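You operate a simulated robot arm through the tools that you are given. There is no shell and no other tool. Be economical: measure what you need, move in short steps, check, and stop when the job is done.

The job below is to be done with a simulated robot arm. You get a single attempt, and the scene is never put back.

Task
Set the sorting comb to the figures on the list card and lock it.
Fine: red, blue and green slider in that order of figures; free the comb bar first. Where these are worked on the way, their far stop is far enough and under half their travel is too little: comb bar.

It is judged by the outcome, as a careful person would: the job done as asked, and still so three seconds after it is handed in. It fails if anything else is knocked over, pushed out of place, dropped, spilled or broken.

Robot
A 7-joint arm with a two-finger parallel gripper on a trunk, on a base that drives. Base frame: it is fixed to the floor where the robot stands at the start and does not move with it; the origin is under the middle of the robot, x ahead of it, y to its left, z up; the surface under the hand at the start is at about z = 0.751. Units: m, rad, N and s.
With the tool pointing down near the work surface it reaches from about 0.3 to 0.74 m from the robot's upright axis, wherever it stands. Its first joint turns from -2.007 to 2.007 rad. Places, roughly: bench caliper jaw [0.3, 0.1, 0.8]; blue slider [0.3, 0.2, 0.8]; comb bar [0.5, 0.2, 0.8]; green slider [0.4, 0.2, 0.8]; red slider [0.3, 0.2, 0.8]. Payload 3.91 kg.
The TCP is the grasp point between the finger pads, 0.03 m short of the fingertips. In the tool frame z runs along the fingers and y along their closing line. Largest opening 0.11 m; finger width 0.02, thickness 0.01; the body of the gripper, 0.048 by 0.112 m, starts 0.055 m behind the TCP.
Orientation is told as [roll, pitch, yaw] about the base's x, y, z axes, in that order, counted from this pose: with the fingers straight down and closing along the base's y, the tool's x points along the base's -x, its y along +y and its z along -z.

Tools
- The arm moves only by the tool apply_moves. Its argument "steps" is a list of rows, each an object (a shift or turn left out is 0, a gripper value left out holds the last) with "travel": the shift along the base's x, y, z in mm, a list of three; "delta_rot": the turn, a rotation vector about the base's x, y, z in rad, a list of three; "jaw": the gripper command, from -1 (shut) to 1 (fully open), values between in proportion. In form: [{"travel": [x, y, z], "delta_rot": [ax, ay, az], "jaw": jaw}, ...]. A call has 1 to 20 rows; each row is the pose to reach, as a shift and turn from the pose commanded when the call began. Rows are played at 5 a second. More than 0.05 m and 0.15 rad between two rows, or a gripper value outside its range, and nothing of the call is played. A pose out of reach is approached as far as the arm can. The call stops where the force on the tool passes 90 N (or 10 N more than at its start, if that is more) or the arm is blocked; 0.2 s more then pass. The fingers move at their own pace (about 0.108 m/s each) and stop on an object; they squeeze with about 31 N. The grip force told is the motor's: it shows also when the fingers shut on nothing. Time passes only in rows, and 0.2 s behind the last, so rows that repeat a pose let the fingers close. The reply holds the time, the measured pose of the TCP, the force on the tool along the base axes, the opening and the grip force, in the units named above and with some noise, with the torque about the TCP (base axes, N m) and any sound that the robot's microphone picked up, and new pictures: "pictures" is both (left out), scene, wrist or none.
- Cameras (640 x 400 px; columns grow to the right, rows downward): "scene" is now at [0.0203, 0.1589, 1.3358]; the picture's right is [0.07, -1.00, 0.00], its down [-0.73, -0.05, -0.68] and it looks along [0.68, 0.05, -0.73] (base axes); focal length 261 px, centre (320, 200). "wrist" rides on the gripper at [0.072, 0.017, -0.103] in the tool frame; the picture's right is [-0.23, 0.97, 0.00], its down [-0.76, -0.18, -0.62] and it looks along [-0.61, -0.14, 0.78] (tool axes); focal length 222 px, centre (320, 200).
- lift_body(by): slides the trunk up (or, below 0, down) by that many m; the arm and the scene camera ride with it, the base frame stays. It gives what a move gives, with no picture.
- roll_base(legs): drives the robot by 1 to 6 legs, each [ahead, turn to the left] in m and rad, along the robot's own axes; the way and the turn of a leg run together, so that a leg with both is an arc; at most 1.5 m and 3.142 rad a leg. The arm and the cameras ride along, it lands a little off, and it stops where it bumps. It gives what a move gives, and a new picture of the scene camera.
- head_to(pan, tilt): turns the head with the scene camera to pan (to the left, within 2.705 rad either way) and tilt (down, from -0.506 to 1.204), counted from straight ahead of the robot. It gives what a move gives, and a new picture of the scene camera.
- probe_pixels(camera, pixels): there is no depth. For up to 12 entries [column, row, z] of the newest picture of that camera ("zoom" is the newest enlarged one), the place [x, y] in the base frame at which the ray of that pixel passes the height z, good to about 0.002 m. The clock stands still meanwhile.
- close_up(camera, box): a new picture of the part [left, top, right, bottom] of that camera's present view, enlarged. The clock stands still meanwhile.
- hand_in(): hands the job in; it is judged then, once.

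Keep the steps short. Do not move on a guess: measure, check each grasp and each placing, and mend mistakes. In all there are 80 turns and 260 pictures (those below and enlarged ones count). Leave the gripper open and the arm clear of the work at the hand-in unless told otherwise, and finish with a single line.

The tools are called after "Call:" as a command line: name --argument value ..., lists and objects as JSON in quotes. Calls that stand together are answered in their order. apply_moves: Moves the arm, as the interface text tells. Its arguments: {"type":"object","properties":{"steps":{"type":"array","items":{"type":"object","properties":{"travel":{"type":"array","items":{"type":"number"}},"delta_rot":{"type":"array","items":{"type":"number"}},"jaw":{"type":"number"}}}},"pictures":{"type":"string","enum":["both","scene","wrist","none"]}},"required":["steps"]} The other tools are called the same way: lift_body (by) slides the trunk up or down; roll_base (legs) drives the base; head_to (pan, tilt) turns the head that bears the scene camera; probe_pixels (camera, pixels) gives the place at which the rays of pixels pass given heights; close_up (camera, box) takes an enlarged picture of a part of a camera's view; hand_in () hands the job in.

At the start:

```text
time_s: 0.0
eef_pos: [0.3767, 0.2415, 1.0021]
tcp_rot: [-0.001, 0.002, -0.001]
contact_force: [-0.3, -0.1, -0.4]
torque: [-0.02, -0.02, 0.01]
gripper_width: 0.1101
grip_force: 0.1
trunk travel left (down, up): [-0.45, 0.54]
robot x, y, heading: [-0.0007, -0.0016, 0.005]
head pan, tilt: [0.073, 0.824]
```

scene: 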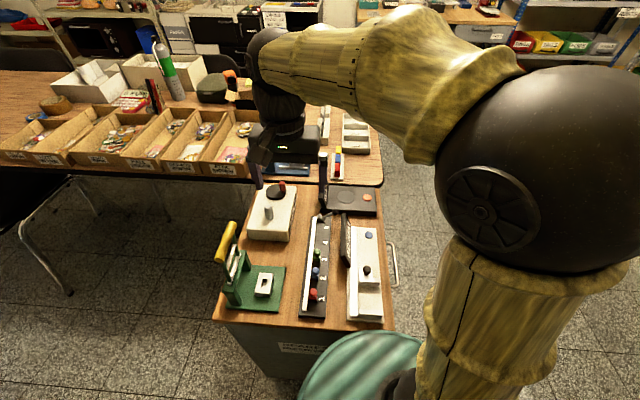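
wrist: 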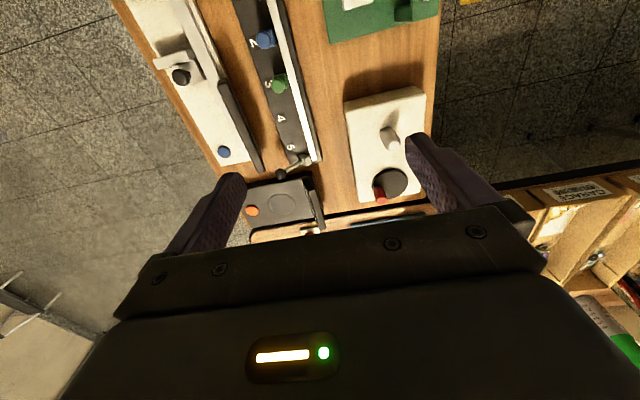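

I see the comb board around scene (315,265), and something card-like near (345,240). I'll enlarge both views.

Call:
close_up --camera "scene" --box '[260, 180, 400, 330]'

Call:
close_up --camera "wrist" --box '[200, 0, 360, 220]'

Call:
close_up --camera "scene" --box '[250, 80, 400, 200]'

```text
2.67 times, centred on (330, 255) of scene
```

zoom: 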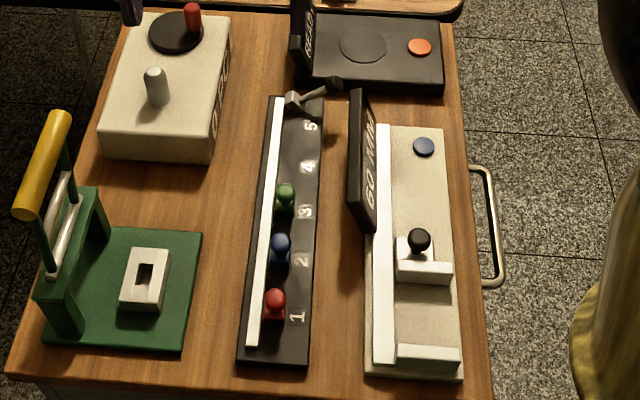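

```text
1.82 times, centred on (280, 110) of wrist
```

zoom: 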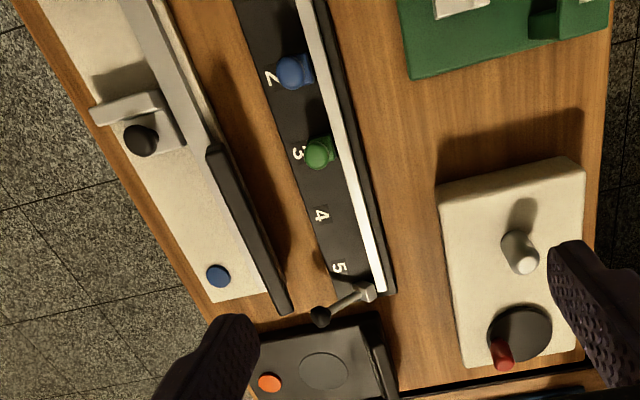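

```text
3.33 times, centred on (325, 140) of scene
```

zoom: 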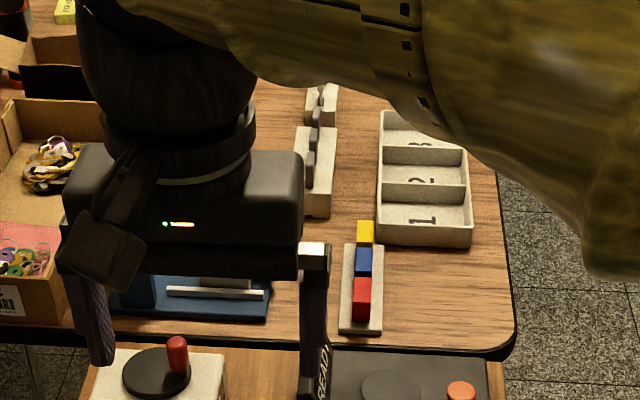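

The comb has figures 1–5, with red at about 1.2, blue at 2.2 and green at 3.3, and a lever at the far end. The list card isn't in view, so I'll turn the head to find it.

Call:
head_to --pan 0.6 --tilt 0.5

Call:
head_to --pan -0.6 --tilt 0.5

Call:
head_to --pan 0.073 --tilt 0.3

```text
time_s: 0.9
eef_pos: [0.3788, 0.2424, 1.0021]
tcp_rot: [0.0, 0.0, 0.0]
contact_force: [-1.4, 0.4, -0.1]
torque: [-0.02, 0.03, 0.04]
gripper_width: 0.1099
grip_force: 0.0
trunk travel left (down, up): [-0.45, 0.54]
robot x, y, heading: [-0.0019, 0.0012, 0.003]
head pan, tilt: [0.6, 0.499]
```

scene: 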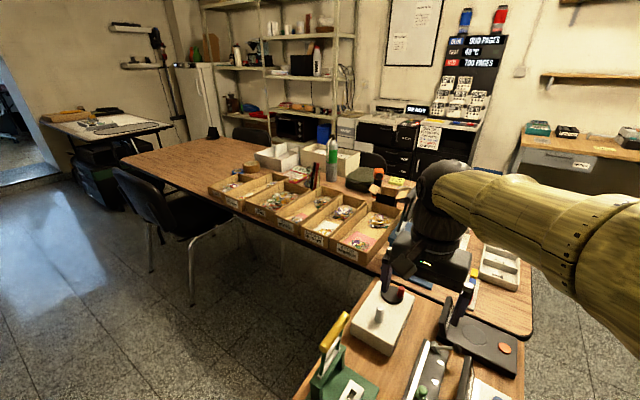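

```text
time_s: 2.4
eef_pos: [0.3778, 0.2425, 1.002]
tcp_rot: [0.0, 0.0, 0.001]
contact_force: [-1.3, -0.1, 0.2]
torque: [-0.03, 0.04, 0.01]
gripper_width: 0.11
grip_force: 0.0
trunk travel left (down, up): [-0.45, 0.54]
robot x, y, heading: [-0.0001, 0.0014, -0.001]
head pan, tilt: [-0.6, 0.499]
```

scene: 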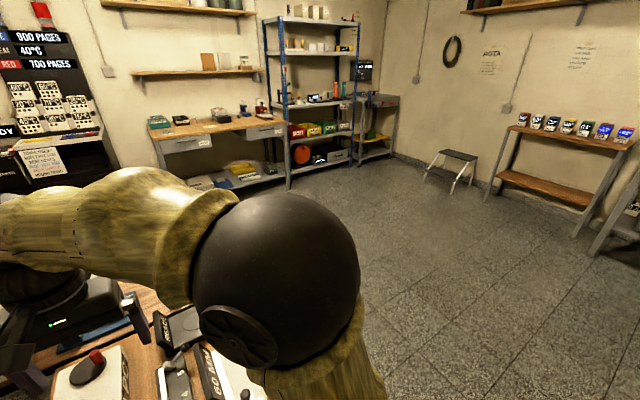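

```text
time_s: 3.4
eef_pos: [0.3779, 0.2419, 1.003]
tcp_rot: [0.0, 0.0, 0.002]
contact_force: [0.4, -0.5, 0.4]
torque: [0.0, 0.02, 0.0]
gripper_width: 0.1099
grip_force: 0.1
trunk travel left (down, up): [-0.45, 0.54]
robot x, y, heading: [0.003, 0.0028, -0.002]
head pan, tilt: [0.073, 0.3]
```

scene: 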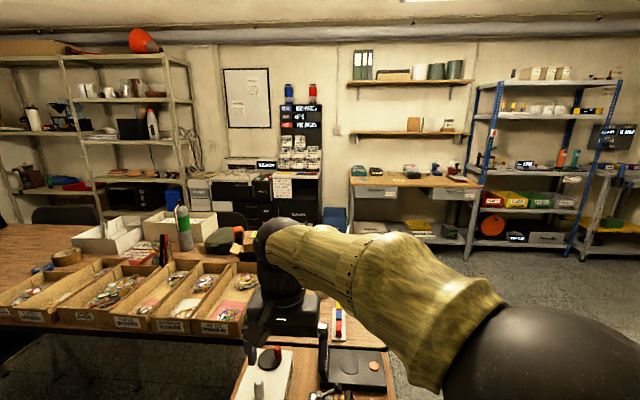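

The white papers near (283,186), the whiteboard (245,98) and the wall board could each be the list card. I'll enlarge them.

Call:
close_up --camera "scene" --box '[260, 80, 330, 210]'

Call:
close_up --camera "scene" --box '[270, 165, 300, 205]'

Call:
close_up --camera "scene" --box '[220, 62, 275, 132]'

```text
3.08 times, centred on (295, 145) of scene
```

zoom: 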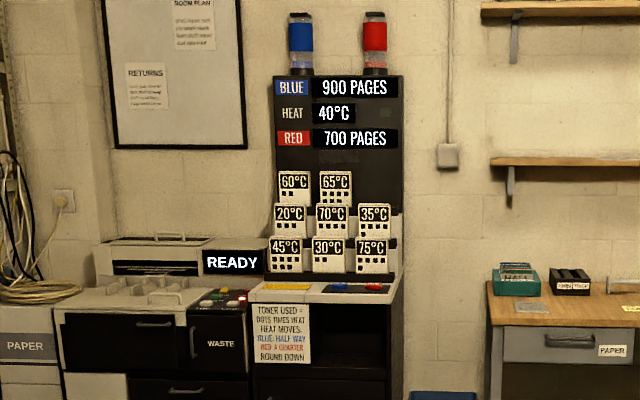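

```text
10.00 times, centred on (285, 185) of scene
```

zoom: 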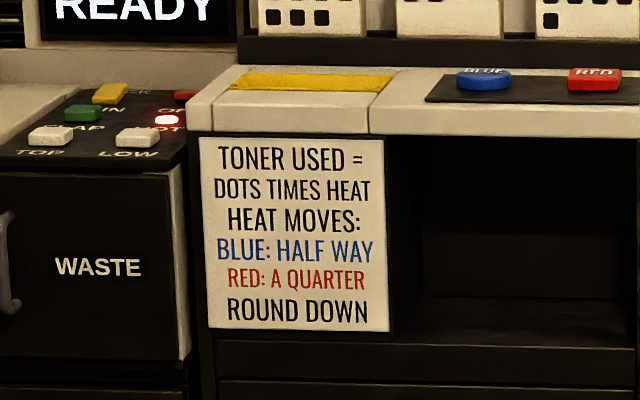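

```text
5.71 times, centred on (248, 97) of scene
```

zoom: 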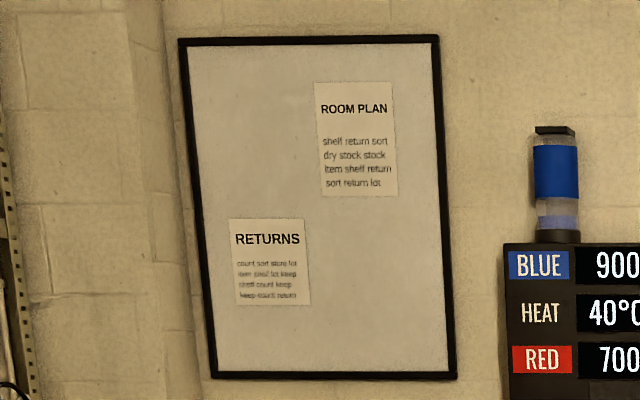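

Those papers belong to the toner machine and the room notices. I'll look further to the sides and behind.

Call:
head_to --pan 1.3 --tilt 0.4

Call:
head_to --pan 2.6 --tilt 0.4

Call:
head_to --pan -1.5 --tilt 0.4

Call:
head_to --pan 0.25 --tilt 0.65

Call:
close_up --camera "scene" --box '[160, 40, 400, 190]'

```text
time_s: 4.8
eef_pos: [0.3766, 0.2428, 1.0021]
tcp_rot: [-0.001, 0.0, 0.0]
contact_force: [0.0, -0.1, -0.1]
torque: [-0.01, 0.02, -0.01]
gripper_width: 0.1099
grip_force: 0.0
trunk travel left (down, up): [-0.45, 0.54]
robot x, y, heading: [-0.0007, 0.0011, -0.0]
head pan, tilt: [1.3, 0.4]
```

scene: 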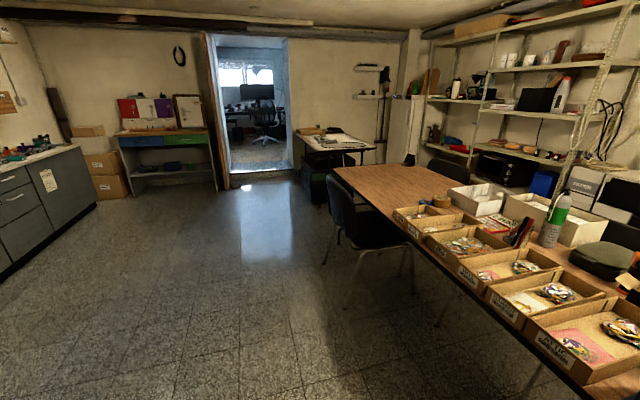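

```text
time_s: 6.3
eef_pos: [0.3777, 0.2423, 1.0019]
tcp_rot: [-0.001, 0.001, -0.001]
contact_force: [-0.2, 0.2, 0.3]
torque: [0.01, -0.02, -0.01]
gripper_width: 0.1098
grip_force: 0.0
trunk travel left (down, up): [-0.45, 0.54]
robot x, y, heading: [-0.0006, 0.0027, -0.004]
head pan, tilt: [2.601, 0.4]
```

scene: 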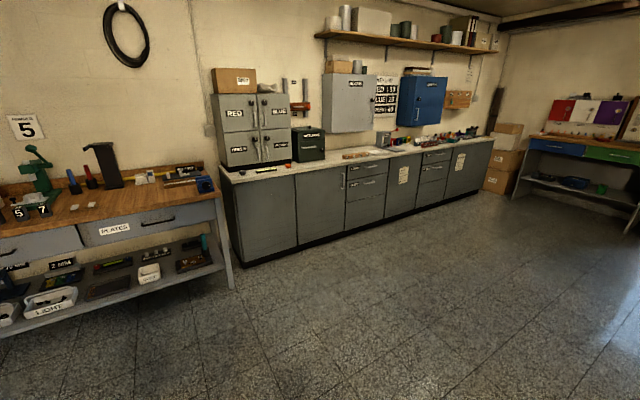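

```text
time_s: 9.6
eef_pos: [0.3777, 0.2415, 1.0019]
tcp_rot: [0.0, -0.001, -0.001]
contact_force: [0.2, -0.3, -0.3]
torque: [0.03, 0.01, -0.05]
gripper_width: 0.1098
grip_force: 0.0
trunk travel left (down, up): [-0.45, 0.54]
robot x, y, heading: [0.0001, 0.0005, 0.004]
head pan, tilt: [-1.499, 0.4]
```

scene: 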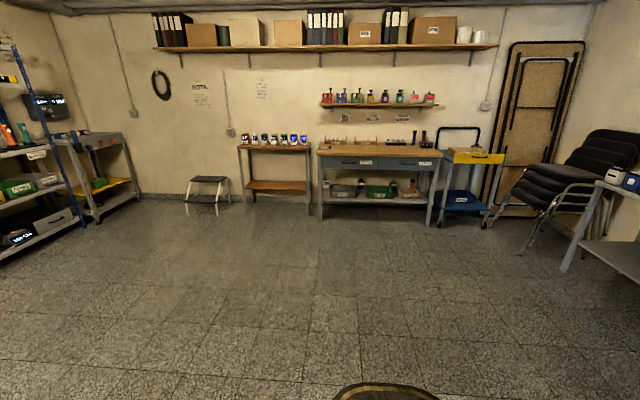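

```text
time_s: 11.4
eef_pos: [0.3784, 0.2422, 1.0014]
tcp_rot: [0.001, 0.002, -0.001]
contact_force: [0.6, 0.9, 0.3]
torque: [0.0, 0.0, 0.04]
gripper_width: 0.1102
grip_force: 0.1
trunk travel left (down, up): [-0.45, 0.54]
robot x, y, heading: [0.0007, 0.0004, -0.0]
head pan, tilt: [0.25, 0.649]
```

scene: 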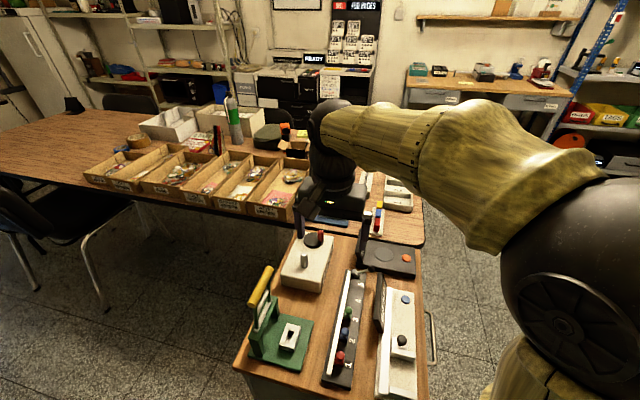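

```text
2.67 times, centred on (280, 115) of scene
```

zoom: 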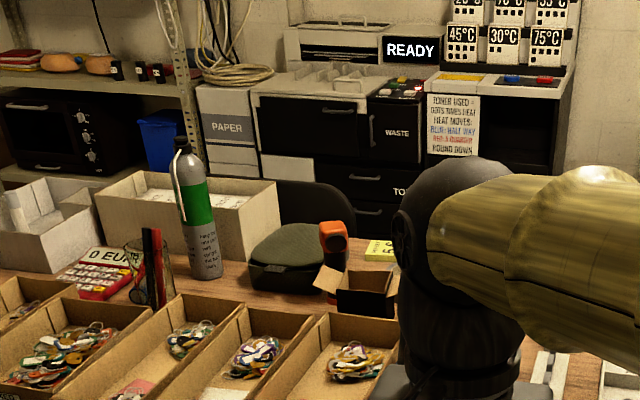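

In the rear view there was a card near (387,95) reading "RED .. BLUE ..", so I'll go back to it and enlarge.

Call:
head_to --pan 2.45 --tilt 0.2

Call:
close_up --camera "scene" --box '[280, 60, 500, 260]'

```text
time_s: 13.5
eef_pos: [0.3783, 0.243, 1.0027]
tcp_rot: [-0.001, -0.001, 0.0]
contact_force: [0.1, -0.1, -0.1]
torque: [-0.01, -0.03, 0.03]
gripper_width: 0.1099
grip_force: 0.1
trunk travel left (down, up): [-0.45, 0.54]
robot x, y, heading: [-0.0014, -0.005, -0.002]
head pan, tilt: [2.45, 0.201]
```

scene: 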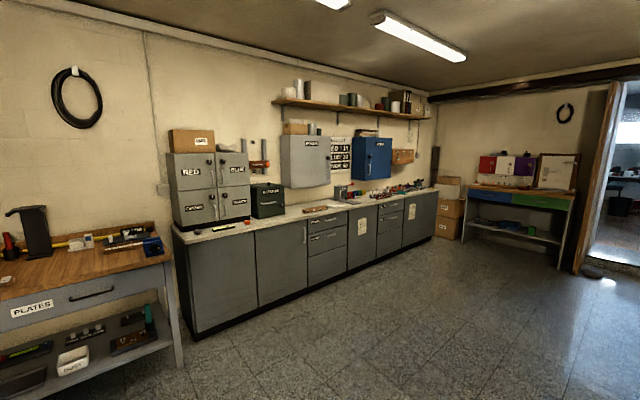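

```text
2.00 times, centred on (390, 160) of scene
```

zoom: 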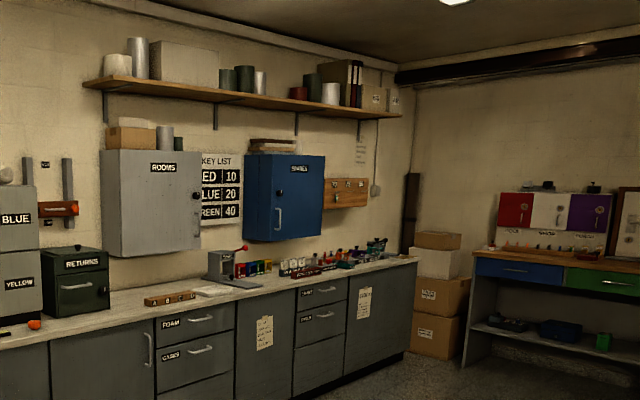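

This is a "KEY LIST" with RED 10, BLUE 20 and GREEN 40, which doesn't fit a 1–5 scale. I'll check the other notes before accepting it.

Call:
close_up --camera "scene" --box '[325, 120, 425, 250]'

Call:
close_up --camera "scene" --box '[290, 180, 360, 220]'

Call:
head_to --pan -1.5 --tilt 0.2

Call:
close_up --camera "scene" --box '[170, 100, 310, 240]'

Call:
close_up --camera "scene" --box '[310, 120, 520, 250]'

Call:
head_to --pan -2.6 --tilt 0.3

```text
3.08 times, centred on (375, 185) of scene
```

zoom: 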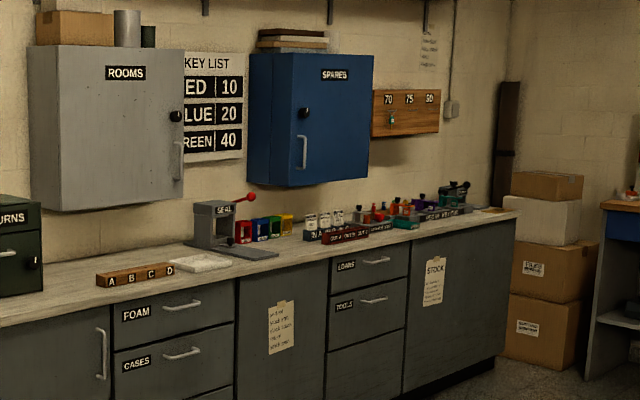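

```text
9.14 times, centred on (325, 200) of scene
```

zoom: 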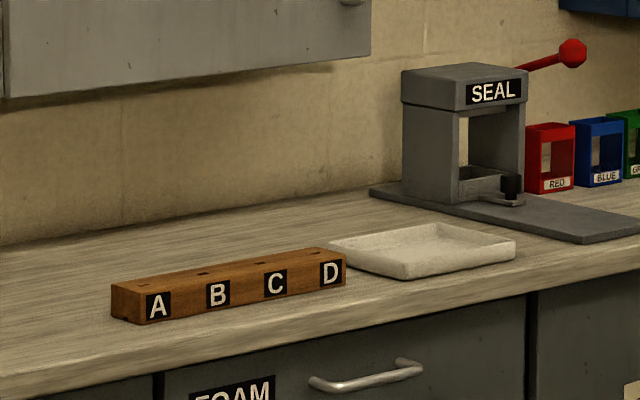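

```text
time_s: 16.7
eef_pos: [0.3778, 0.2417, 1.0023]
tcp_rot: [-0.002, -0.002, 0.001]
contact_force: [-0.2, -0.2, 0.5]
torque: [-0.01, 0.0, 0.01]
gripper_width: 0.1101
grip_force: 0.0
trunk travel left (down, up): [-0.45, 0.54]
robot x, y, heading: [0.0018, -0.0004, -0.003]
head pan, tilt: [-1.499, 0.201]
```

scene: 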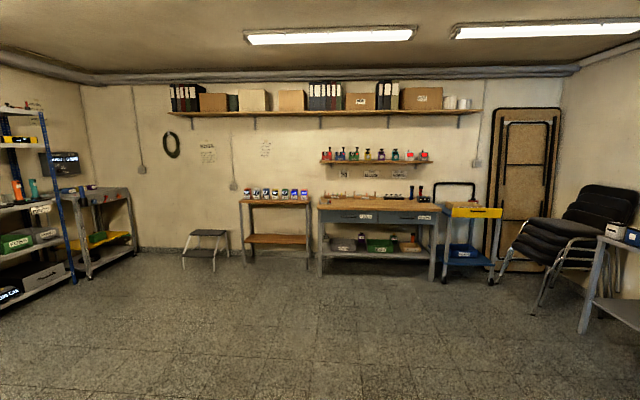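

```text
2.86 times, centred on (240, 170) of scene
```

zoom: 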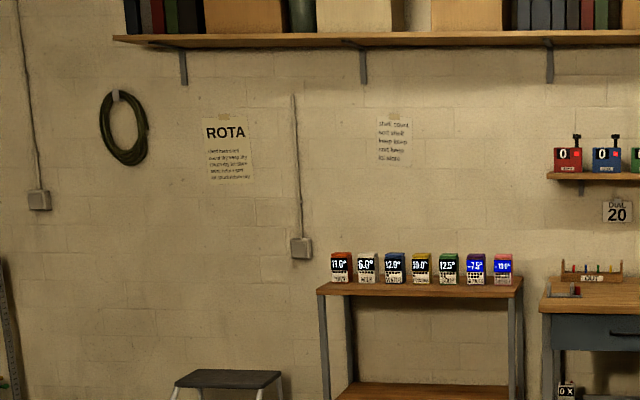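

```text
3.05 times, centred on (415, 185) of scene
```

zoom: 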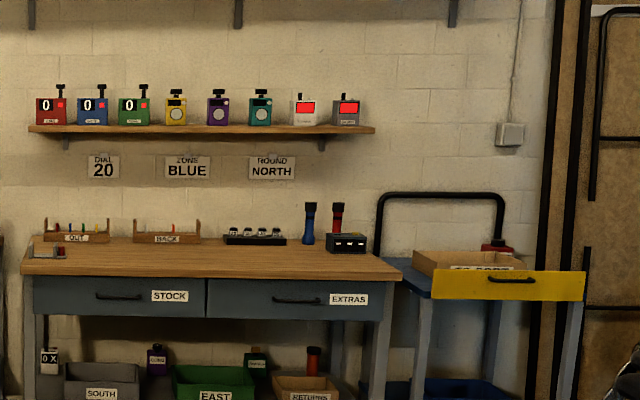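

```text
time_s: 18.0
eef_pos: [0.3774, 0.2409, 1.0017]
tcp_rot: [-0.001, 0.0, 0.0]
contact_force: [-1.3, 0.2, -0.5]
torque: [0.04, -0.04, -0.03]
gripper_width: 0.1099
grip_force: 0.2
trunk travel left (down, up): [-0.45, 0.54]
robot x, y, heading: [0.0046, -0.0004, 0.002]
head pan, tilt: [-2.601, 0.3]
```

scene: 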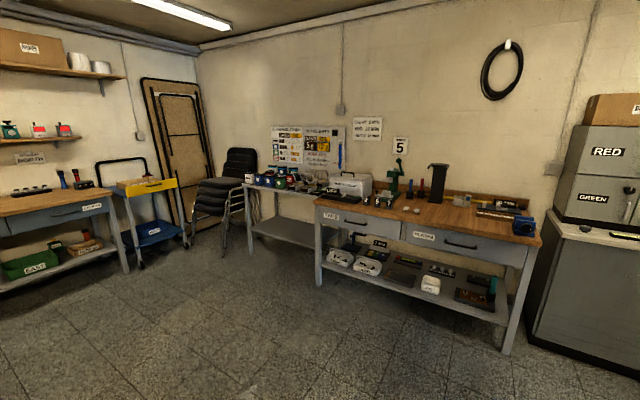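

More boards are at (305,150), (368,128) and (400,145). I'll enlarge those.

Call:
close_up --camera "scene" --box '[260, 110, 420, 215]'

Call:
close_up --camera "scene" --box '[310, 150, 560, 320]'

Call:
head_to --pan -0.75 --tilt 0.3

Call:
close_up --camera "scene" --box '[160, 50, 440, 240]'

Call:
head_to --pan 1.5 --tilt 0.3

Call:
close_up --camera "scene" --box '[0, 60, 320, 260]'

```text
3.81 times, centred on (340, 162) of scene
```

zoom: 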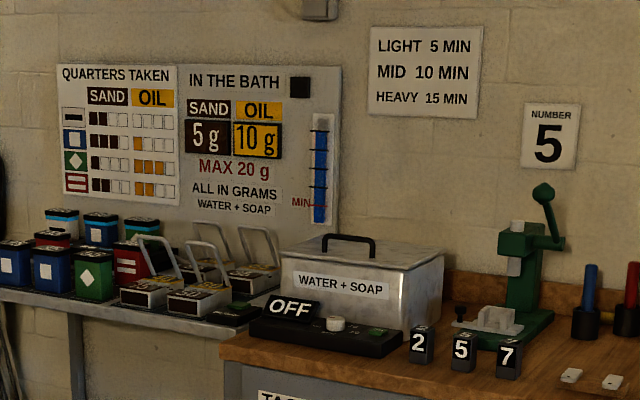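

```text
2.35 times, centred on (435, 235) of scene
```

zoom: 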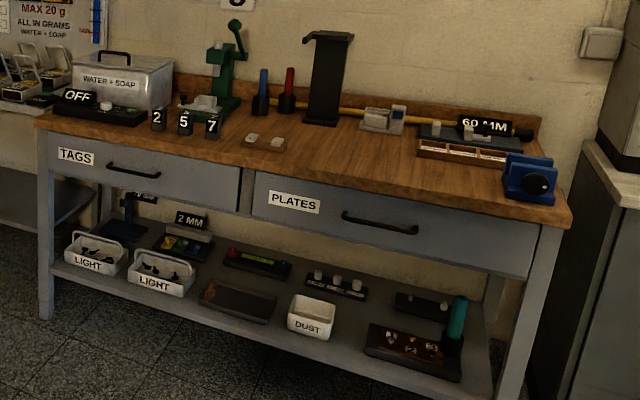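

```text
time_s: 19.9
eef_pos: [0.3773, 0.2423, 1.0033]
tcp_rot: [0.001, 0.0, 0.001]
contact_force: [0.0, 0.4, -0.8]
torque: [0.04, -0.03, 0.01]
gripper_width: 0.1098
grip_force: 0.1
trunk travel left (down, up): [-0.45, 0.54]
robot x, y, heading: [-0.0015, 0.0025, -0.005]
head pan, tilt: [-0.75, 0.3]
```

scene: 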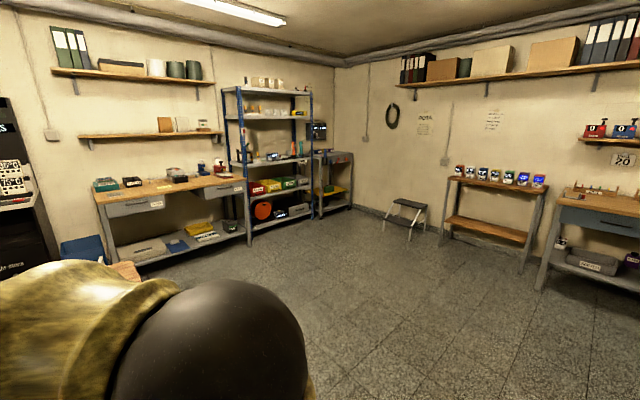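

```text
2.11 times, centred on (300, 145) of scene
```

zoom: 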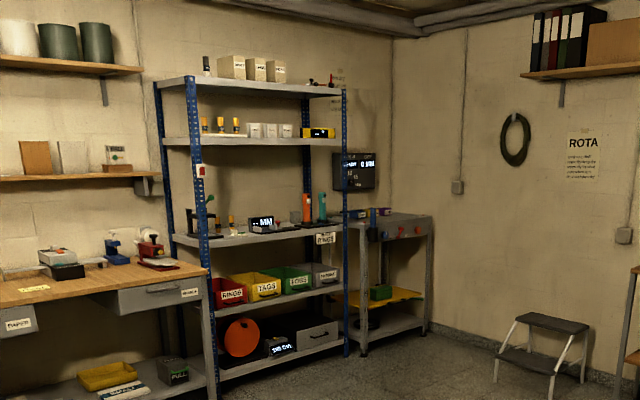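

```text
time_s: 21.9
eef_pos: [0.3774, 0.2425, 1.0025]
tcp_rot: [0.0, 0.001, 0.001]
contact_force: [0.2, 0.4, 0.0]
torque: [-0.04, 0.0, 0.0]
gripper_width: 0.1103
grip_force: 0.1
trunk travel left (down, up): [-0.45, 0.54]
robot x, y, heading: [-0.0034, 0.0003, 0.005]
head pan, tilt: [1.499, 0.3]
```

scene: 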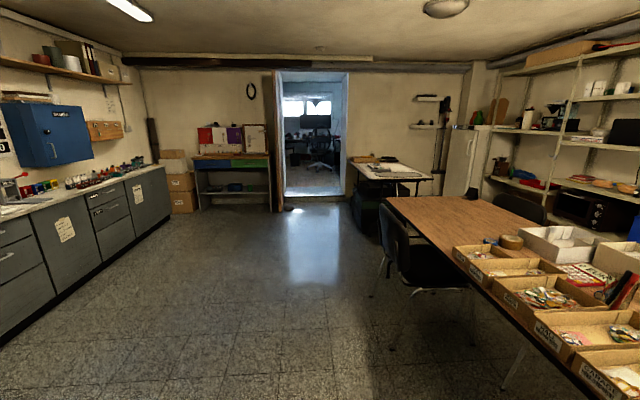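

```text
2.00 times, centred on (160, 160) of scene
```

zoom: 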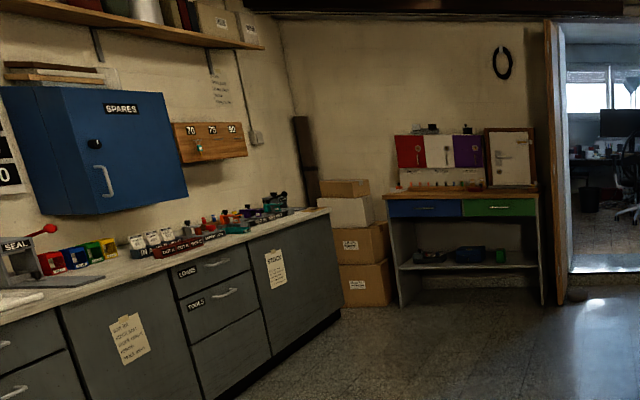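

The Key List is one candidate. The arm still hides part of the table beyond the comb, where I saw white paper, so I'll look there and at the key boxes.

Call:
head_to --pan 0.4 --tilt 0.6

Call:
close_up --camera "scene" --box '[100, 90, 320, 230]'

Call:
apply_moves --steps '[{"travel": [0, -40, 20]}, {"travel": [0, -80, 40]}, {"travel": [0, -120, 40]}, {"travel": [0, -160, 40]}, {"travel": [0, -200, 40]}]' --pictures "both"

```text
time_s: 23.3
eef_pos: [0.3764, 0.2424, 1.0021]
tcp_rot: [-0.001, -0.001, 0.001]
contact_force: [-0.5, -0.7, -0.5]
torque: [-0.02, -0.01, 0.0]
gripper_width: 0.1099
grip_force: 0.1
trunk travel left (down, up): [-0.45, 0.54]
robot x, y, heading: [-0.0032, 0.0015, 0.0]
head pan, tilt: [0.4, 0.6]
```

scene: 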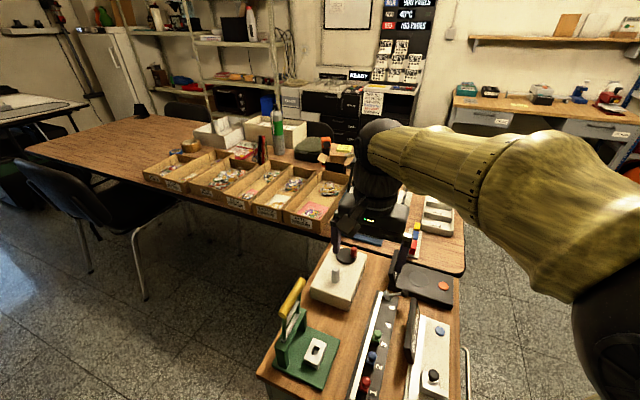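

```text
2.86 times, centred on (210, 160) of scene
```

zoom: 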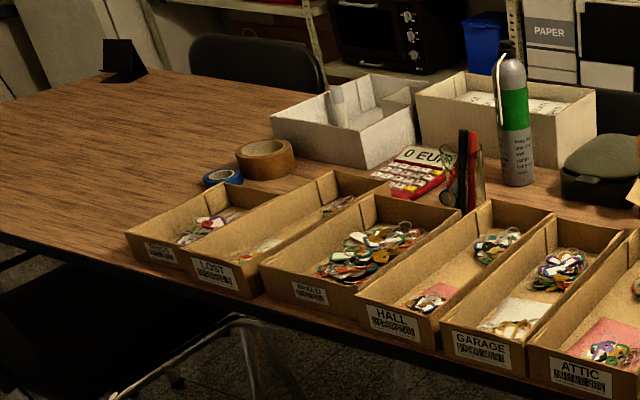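

```text
time_s: 24.5
eef_pos: [0.3785, 0.0413, 1.0416]
tcp_rot: [0.001, -0.001, 0.0]
contact_force: [0.8, 0.3, -0.6]
torque: [-0.03, 0.03, 0.0]
gripper_width: 0.11
grip_force: 0.0
trunk travel left (down, up): [-0.45, 0.54]
robot x, y, heading: [0.0022, -0.0015, -0.001]
head pan, tilt: [0.4, 0.6]
```

scene: 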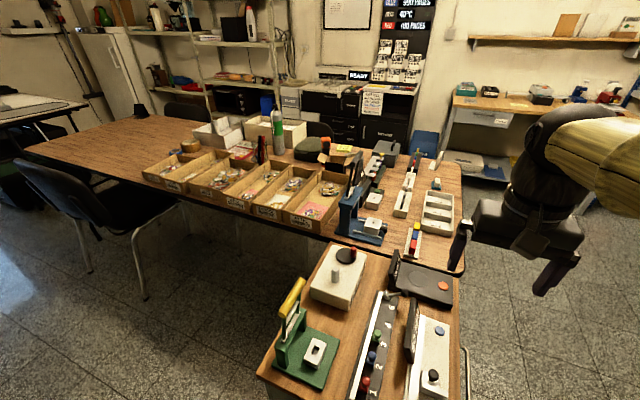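
wrist: 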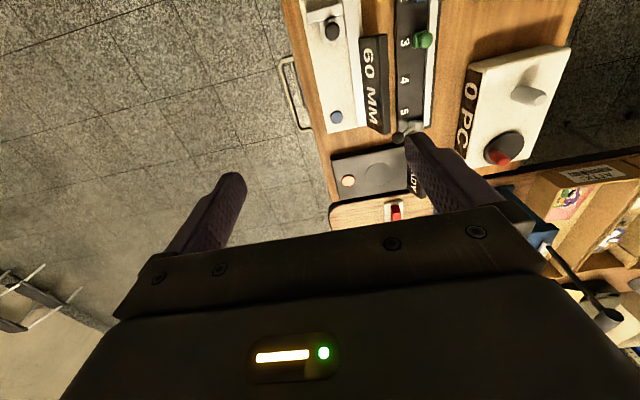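

Call:
close_up --camera "scene" --box '[320, 130, 480, 250]'

Call:
close_up --camera "scene" --box '[340, 240, 470, 400]'

Call:
head_to --pan 0.3 --tilt 1.0

Call:
close_up --camera "scene" --box '[240, 100, 480, 300]'

```text
3.33 times, centred on (400, 190) of scene
```

zoom: 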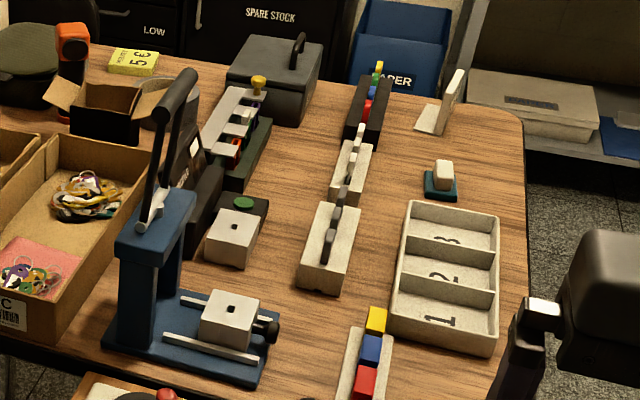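

```text
2.50 times, centred on (405, 320) of scene
```

zoom: 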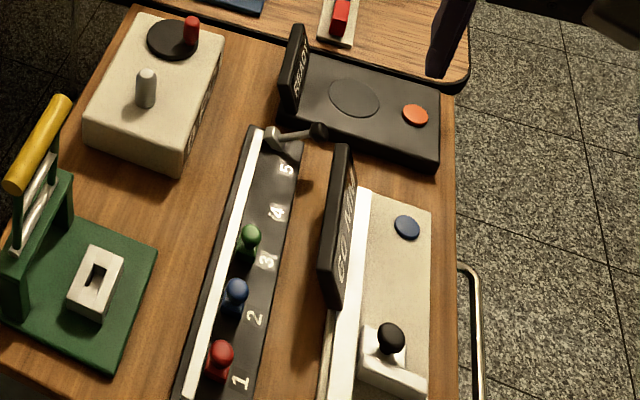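

```text
time_s: 25.4
eef_pos: [0.377, 0.0402, 1.0424]
tcp_rot: [0.0, 0.001, 0.0]
contact_force: [0.0, -0.2, -0.3]
torque: [-0.04, -0.04, 0.01]
gripper_width: 0.1098
grip_force: 0.1
trunk travel left (down, up): [-0.45, 0.54]
robot x, y, heading: [-0.0042, 0.0024, 0.002]
head pan, tilt: [0.3, 1.0]
```

scene: 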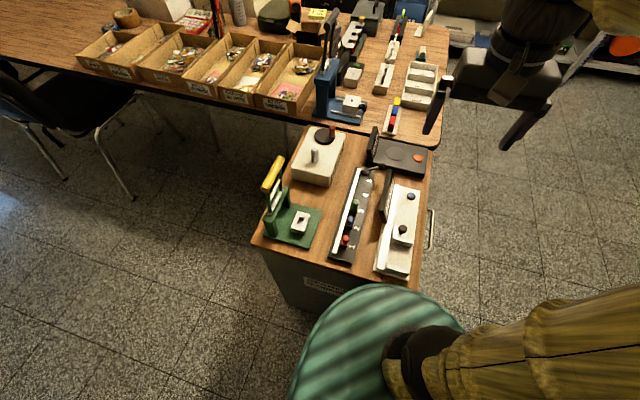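

```text
2.00 times, centred on (360, 200) of scene
```

zoom: 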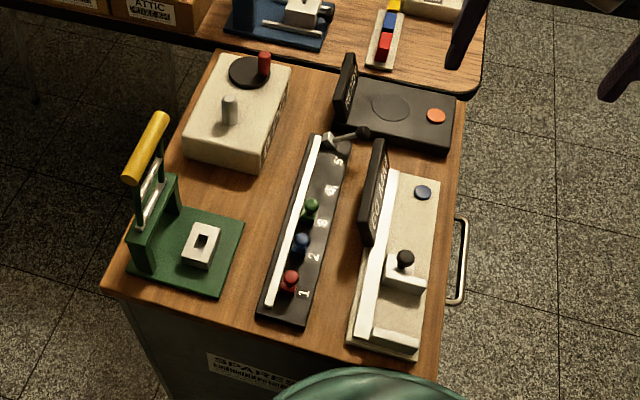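

A small tent card stands at the far end of the long table, near (140,110) at pan 0.4. I'll look at that and at the shelves.

Call:
head_to --pan 0.8 --tilt 0.4

Call:
close_up --camera "scene" --box '[230, 100, 330, 170]'

Call:
close_up --camera "scene" --box '[280, 0, 520, 150]'

Call:
close_up --camera "scene" --box '[0, 0, 280, 200]'

```text
time_s: 26.4
eef_pos: [0.3778, 0.0418, 1.0424]
tcp_rot: [-0.001, -0.001, 0.002]
contact_force: [0.0, -0.1, 0.0]
torque: [0.02, 0.0, 0.01]
gripper_width: 0.1101
grip_force: 0.0
trunk travel left (down, up): [-0.45, 0.54]
robot x, y, heading: [0.0021, 0.0031, -0.001]
head pan, tilt: [0.799, 0.4]
```

scene: 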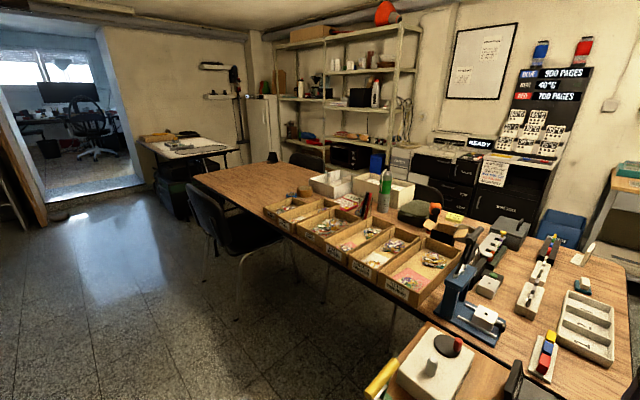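

```text
5.71 times, centred on (280, 135) of scene
```

zoom: 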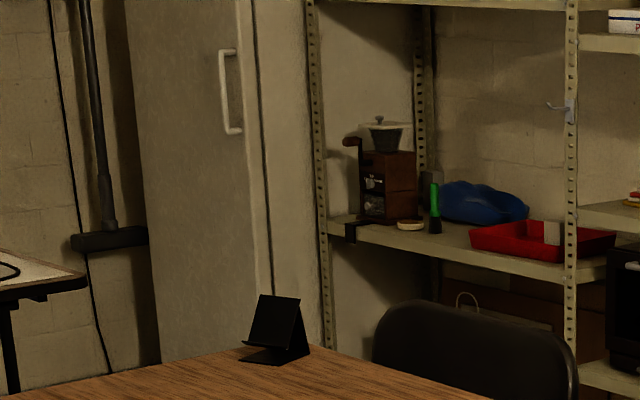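

```text
2.67 times, centred on (400, 75) of scene
```

zoom: 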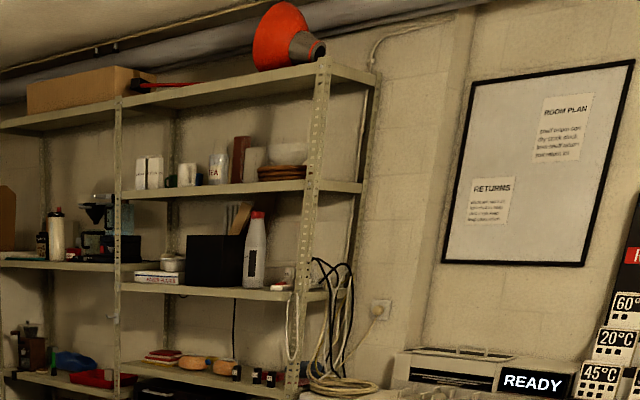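

```text
2.00 times, centred on (140, 100) of scene
```

zoom: 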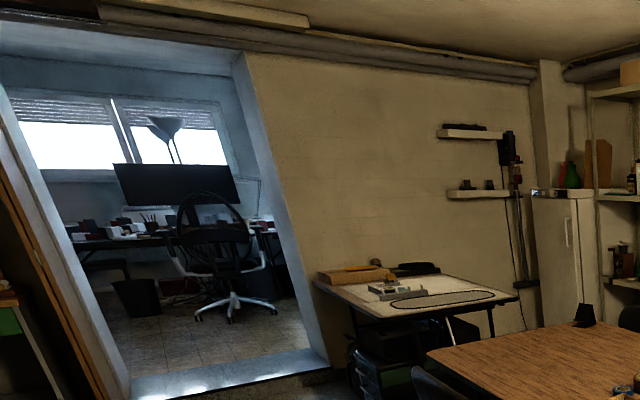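

That is only an empty phone stand. I'll check the display and benches on the right, and the tool bench behind-left.

Call:
head_to --pan -0.7 --tilt 0.2

Call:
close_up --camera "scene" --box '[180, 110, 340, 240]'

Call:
close_up --camera "scene" --box '[60, 150, 200, 270]'

Call:
head_to --pan 1.7 --tilt 0.2

Call:
close_up --camera "scene" --box '[220, 120, 380, 240]'

Call:
head_to --pan 2.2 --tilt 0.2

Call:
close_up --camera "scene" --box '[190, 110, 270, 190]'

Call:
close_up --camera "scene" --box '[220, 160, 380, 270]'

```text
time_s: 27.9
eef_pos: [0.3776, 0.0413, 1.0412]
tcp_rot: [0.002, 0.0, 0.0]
contact_force: [-0.2, -0.4, -0.5]
torque: [0.02, 0.02, -0.03]
gripper_width: 0.1098
grip_force: 0.2
trunk travel left (down, up): [-0.45, 0.54]
robot x, y, heading: [-0.0007, -0.0022, 0.001]
head pan, tilt: [-0.7, 0.201]
```

scene: 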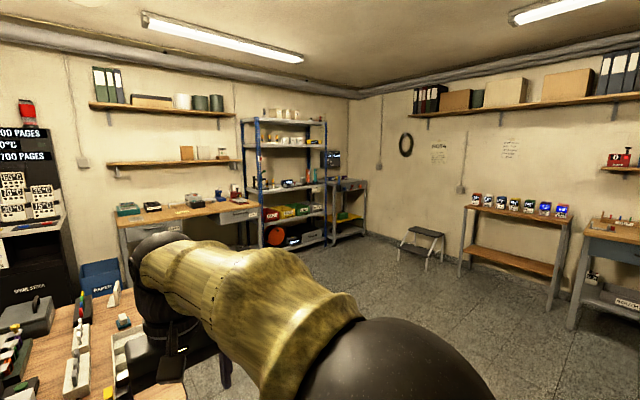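

```text
3.08 times, centred on (260, 175) of scene
```

zoom: 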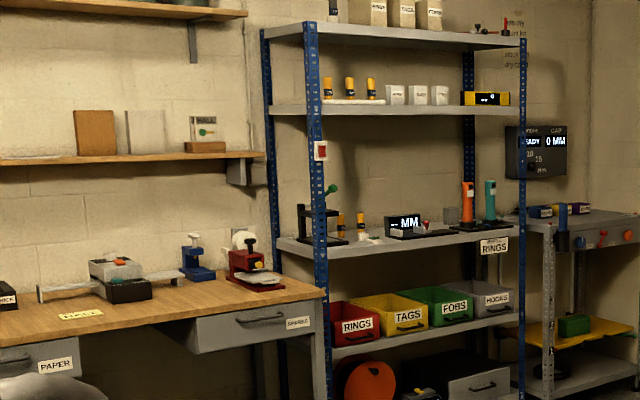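

```text
3.33 times, centred on (130, 210) of scene
```

zoom: 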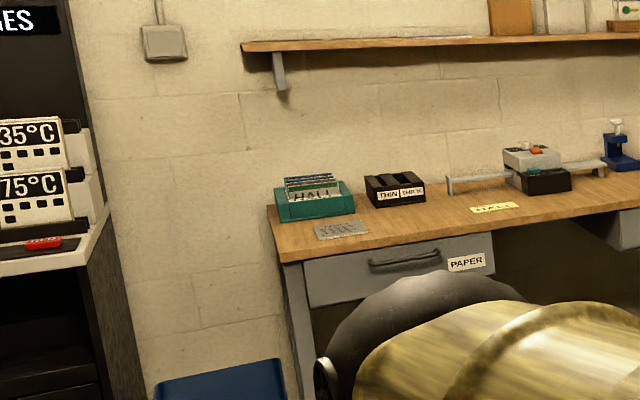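

```text
time_s: 30.1
eef_pos: [0.3776, 0.0419, 1.0413]
tcp_rot: [0.0, 0.0, 0.002]
contact_force: [0.5, -0.4, -0.4]
torque: [-0.02, 0.02, 0.0]
gripper_width: 0.1101
grip_force: 0.1
trunk travel left (down, up): [-0.45, 0.54]
robot x, y, heading: [0.0034, -0.0045, -0.0]
head pan, tilt: [1.7, 0.201]
```

scene: 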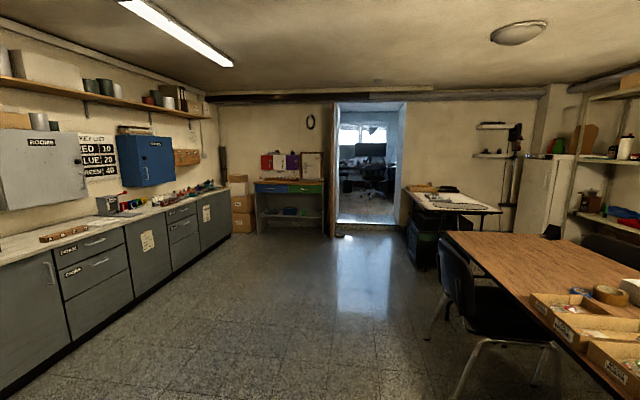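

```text
3.33 times, centred on (300, 180) of scene
```

zoom: 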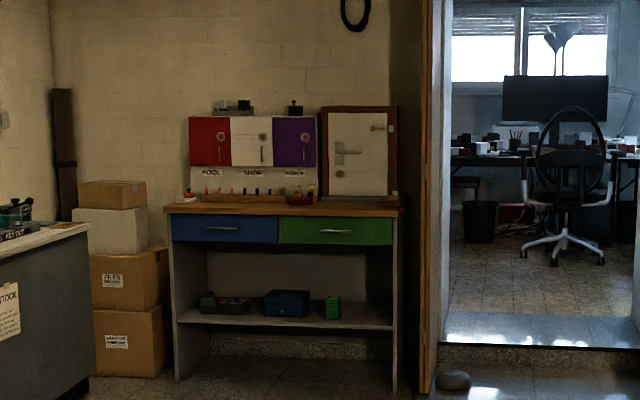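

```text
time_s: 31.1
eef_pos: [0.3793, 0.042, 1.0416]
tcp_rot: [0.001, 0.001, 0.001]
contact_force: [-0.5, -0.7, -1.0]
torque: [-0.02, 0.03, 0.0]
gripper_width: 0.1102
grip_force: 0.1
trunk travel left (down, up): [-0.45, 0.54]
robot x, y, heading: [0.0034, 0.0016, 0.0]
head pan, tilt: [2.201, 0.201]
```

scene: 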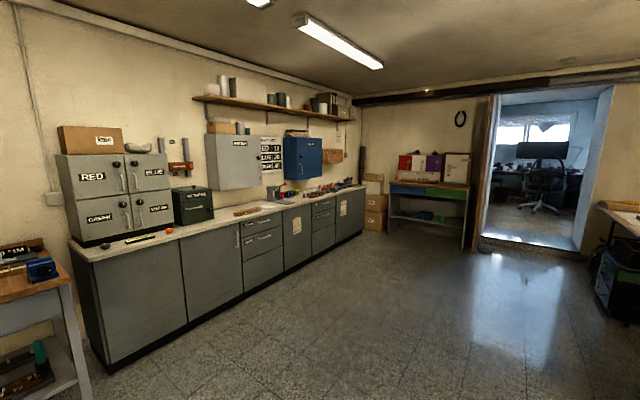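

```text
5.00 times, centred on (230, 150) of scene
```

zoom: 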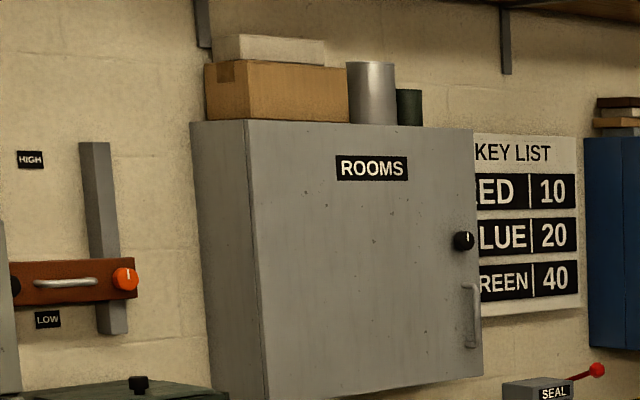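

```text
3.64 times, centred on (300, 215) of scene
```

zoom: 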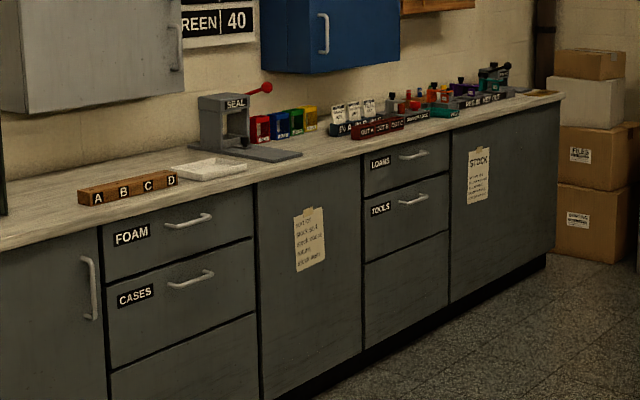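

A grey card with text and a yellow card lie on the right workbench, so I'll zoom in hard on those.

Call:
head_to --pan -0.5 --tilt 0.3

Call:
close_up --camera "scene" --box '[165, 160, 225, 200]'

Call:
close_up --camera "scene" --box '[380, 110, 450, 160]'

Call:
close_up --camera "scene" --box '[20, 230, 180, 380]'

```text
time_s: 33.5
eef_pos: [0.3788, 0.0405, 1.0403]
tcp_rot: [-0.001, 0.0, 0.0]
contact_force: [-0.3, -0.2, -0.4]
torque: [-0.01, -0.03, 0.01]
gripper_width: 0.1099
grip_force: 0.0
trunk travel left (down, up): [-0.45, 0.54]
robot x, y, heading: [0.0022, -0.0003, -0.003]
head pan, tilt: [-0.499, 0.3]
```

scene: 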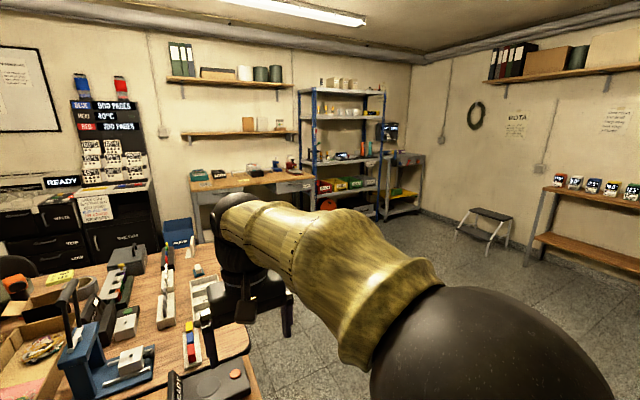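

```text
10.00 times, centred on (195, 180) of scene
```

zoom: 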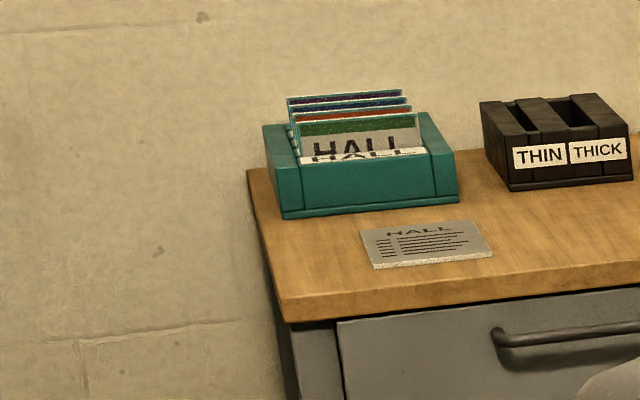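

```text
8.00 times, centred on (415, 135) of scene
```

zoom: 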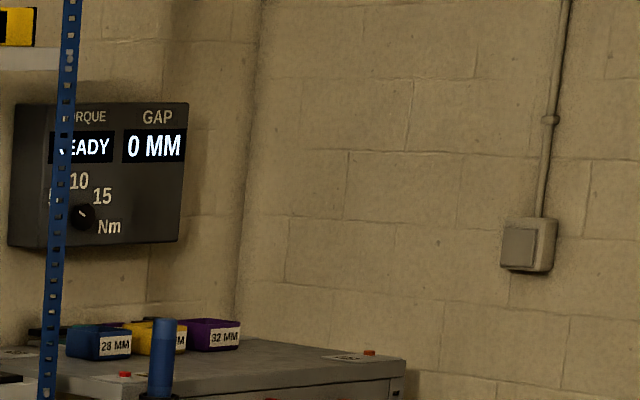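

```text
2.67 times, centred on (100, 305) of scene
```

zoom: 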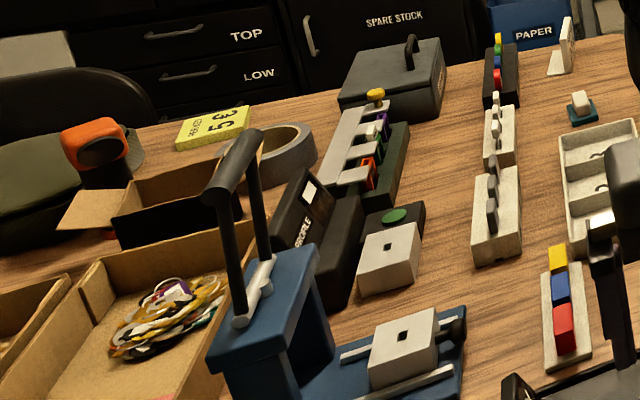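

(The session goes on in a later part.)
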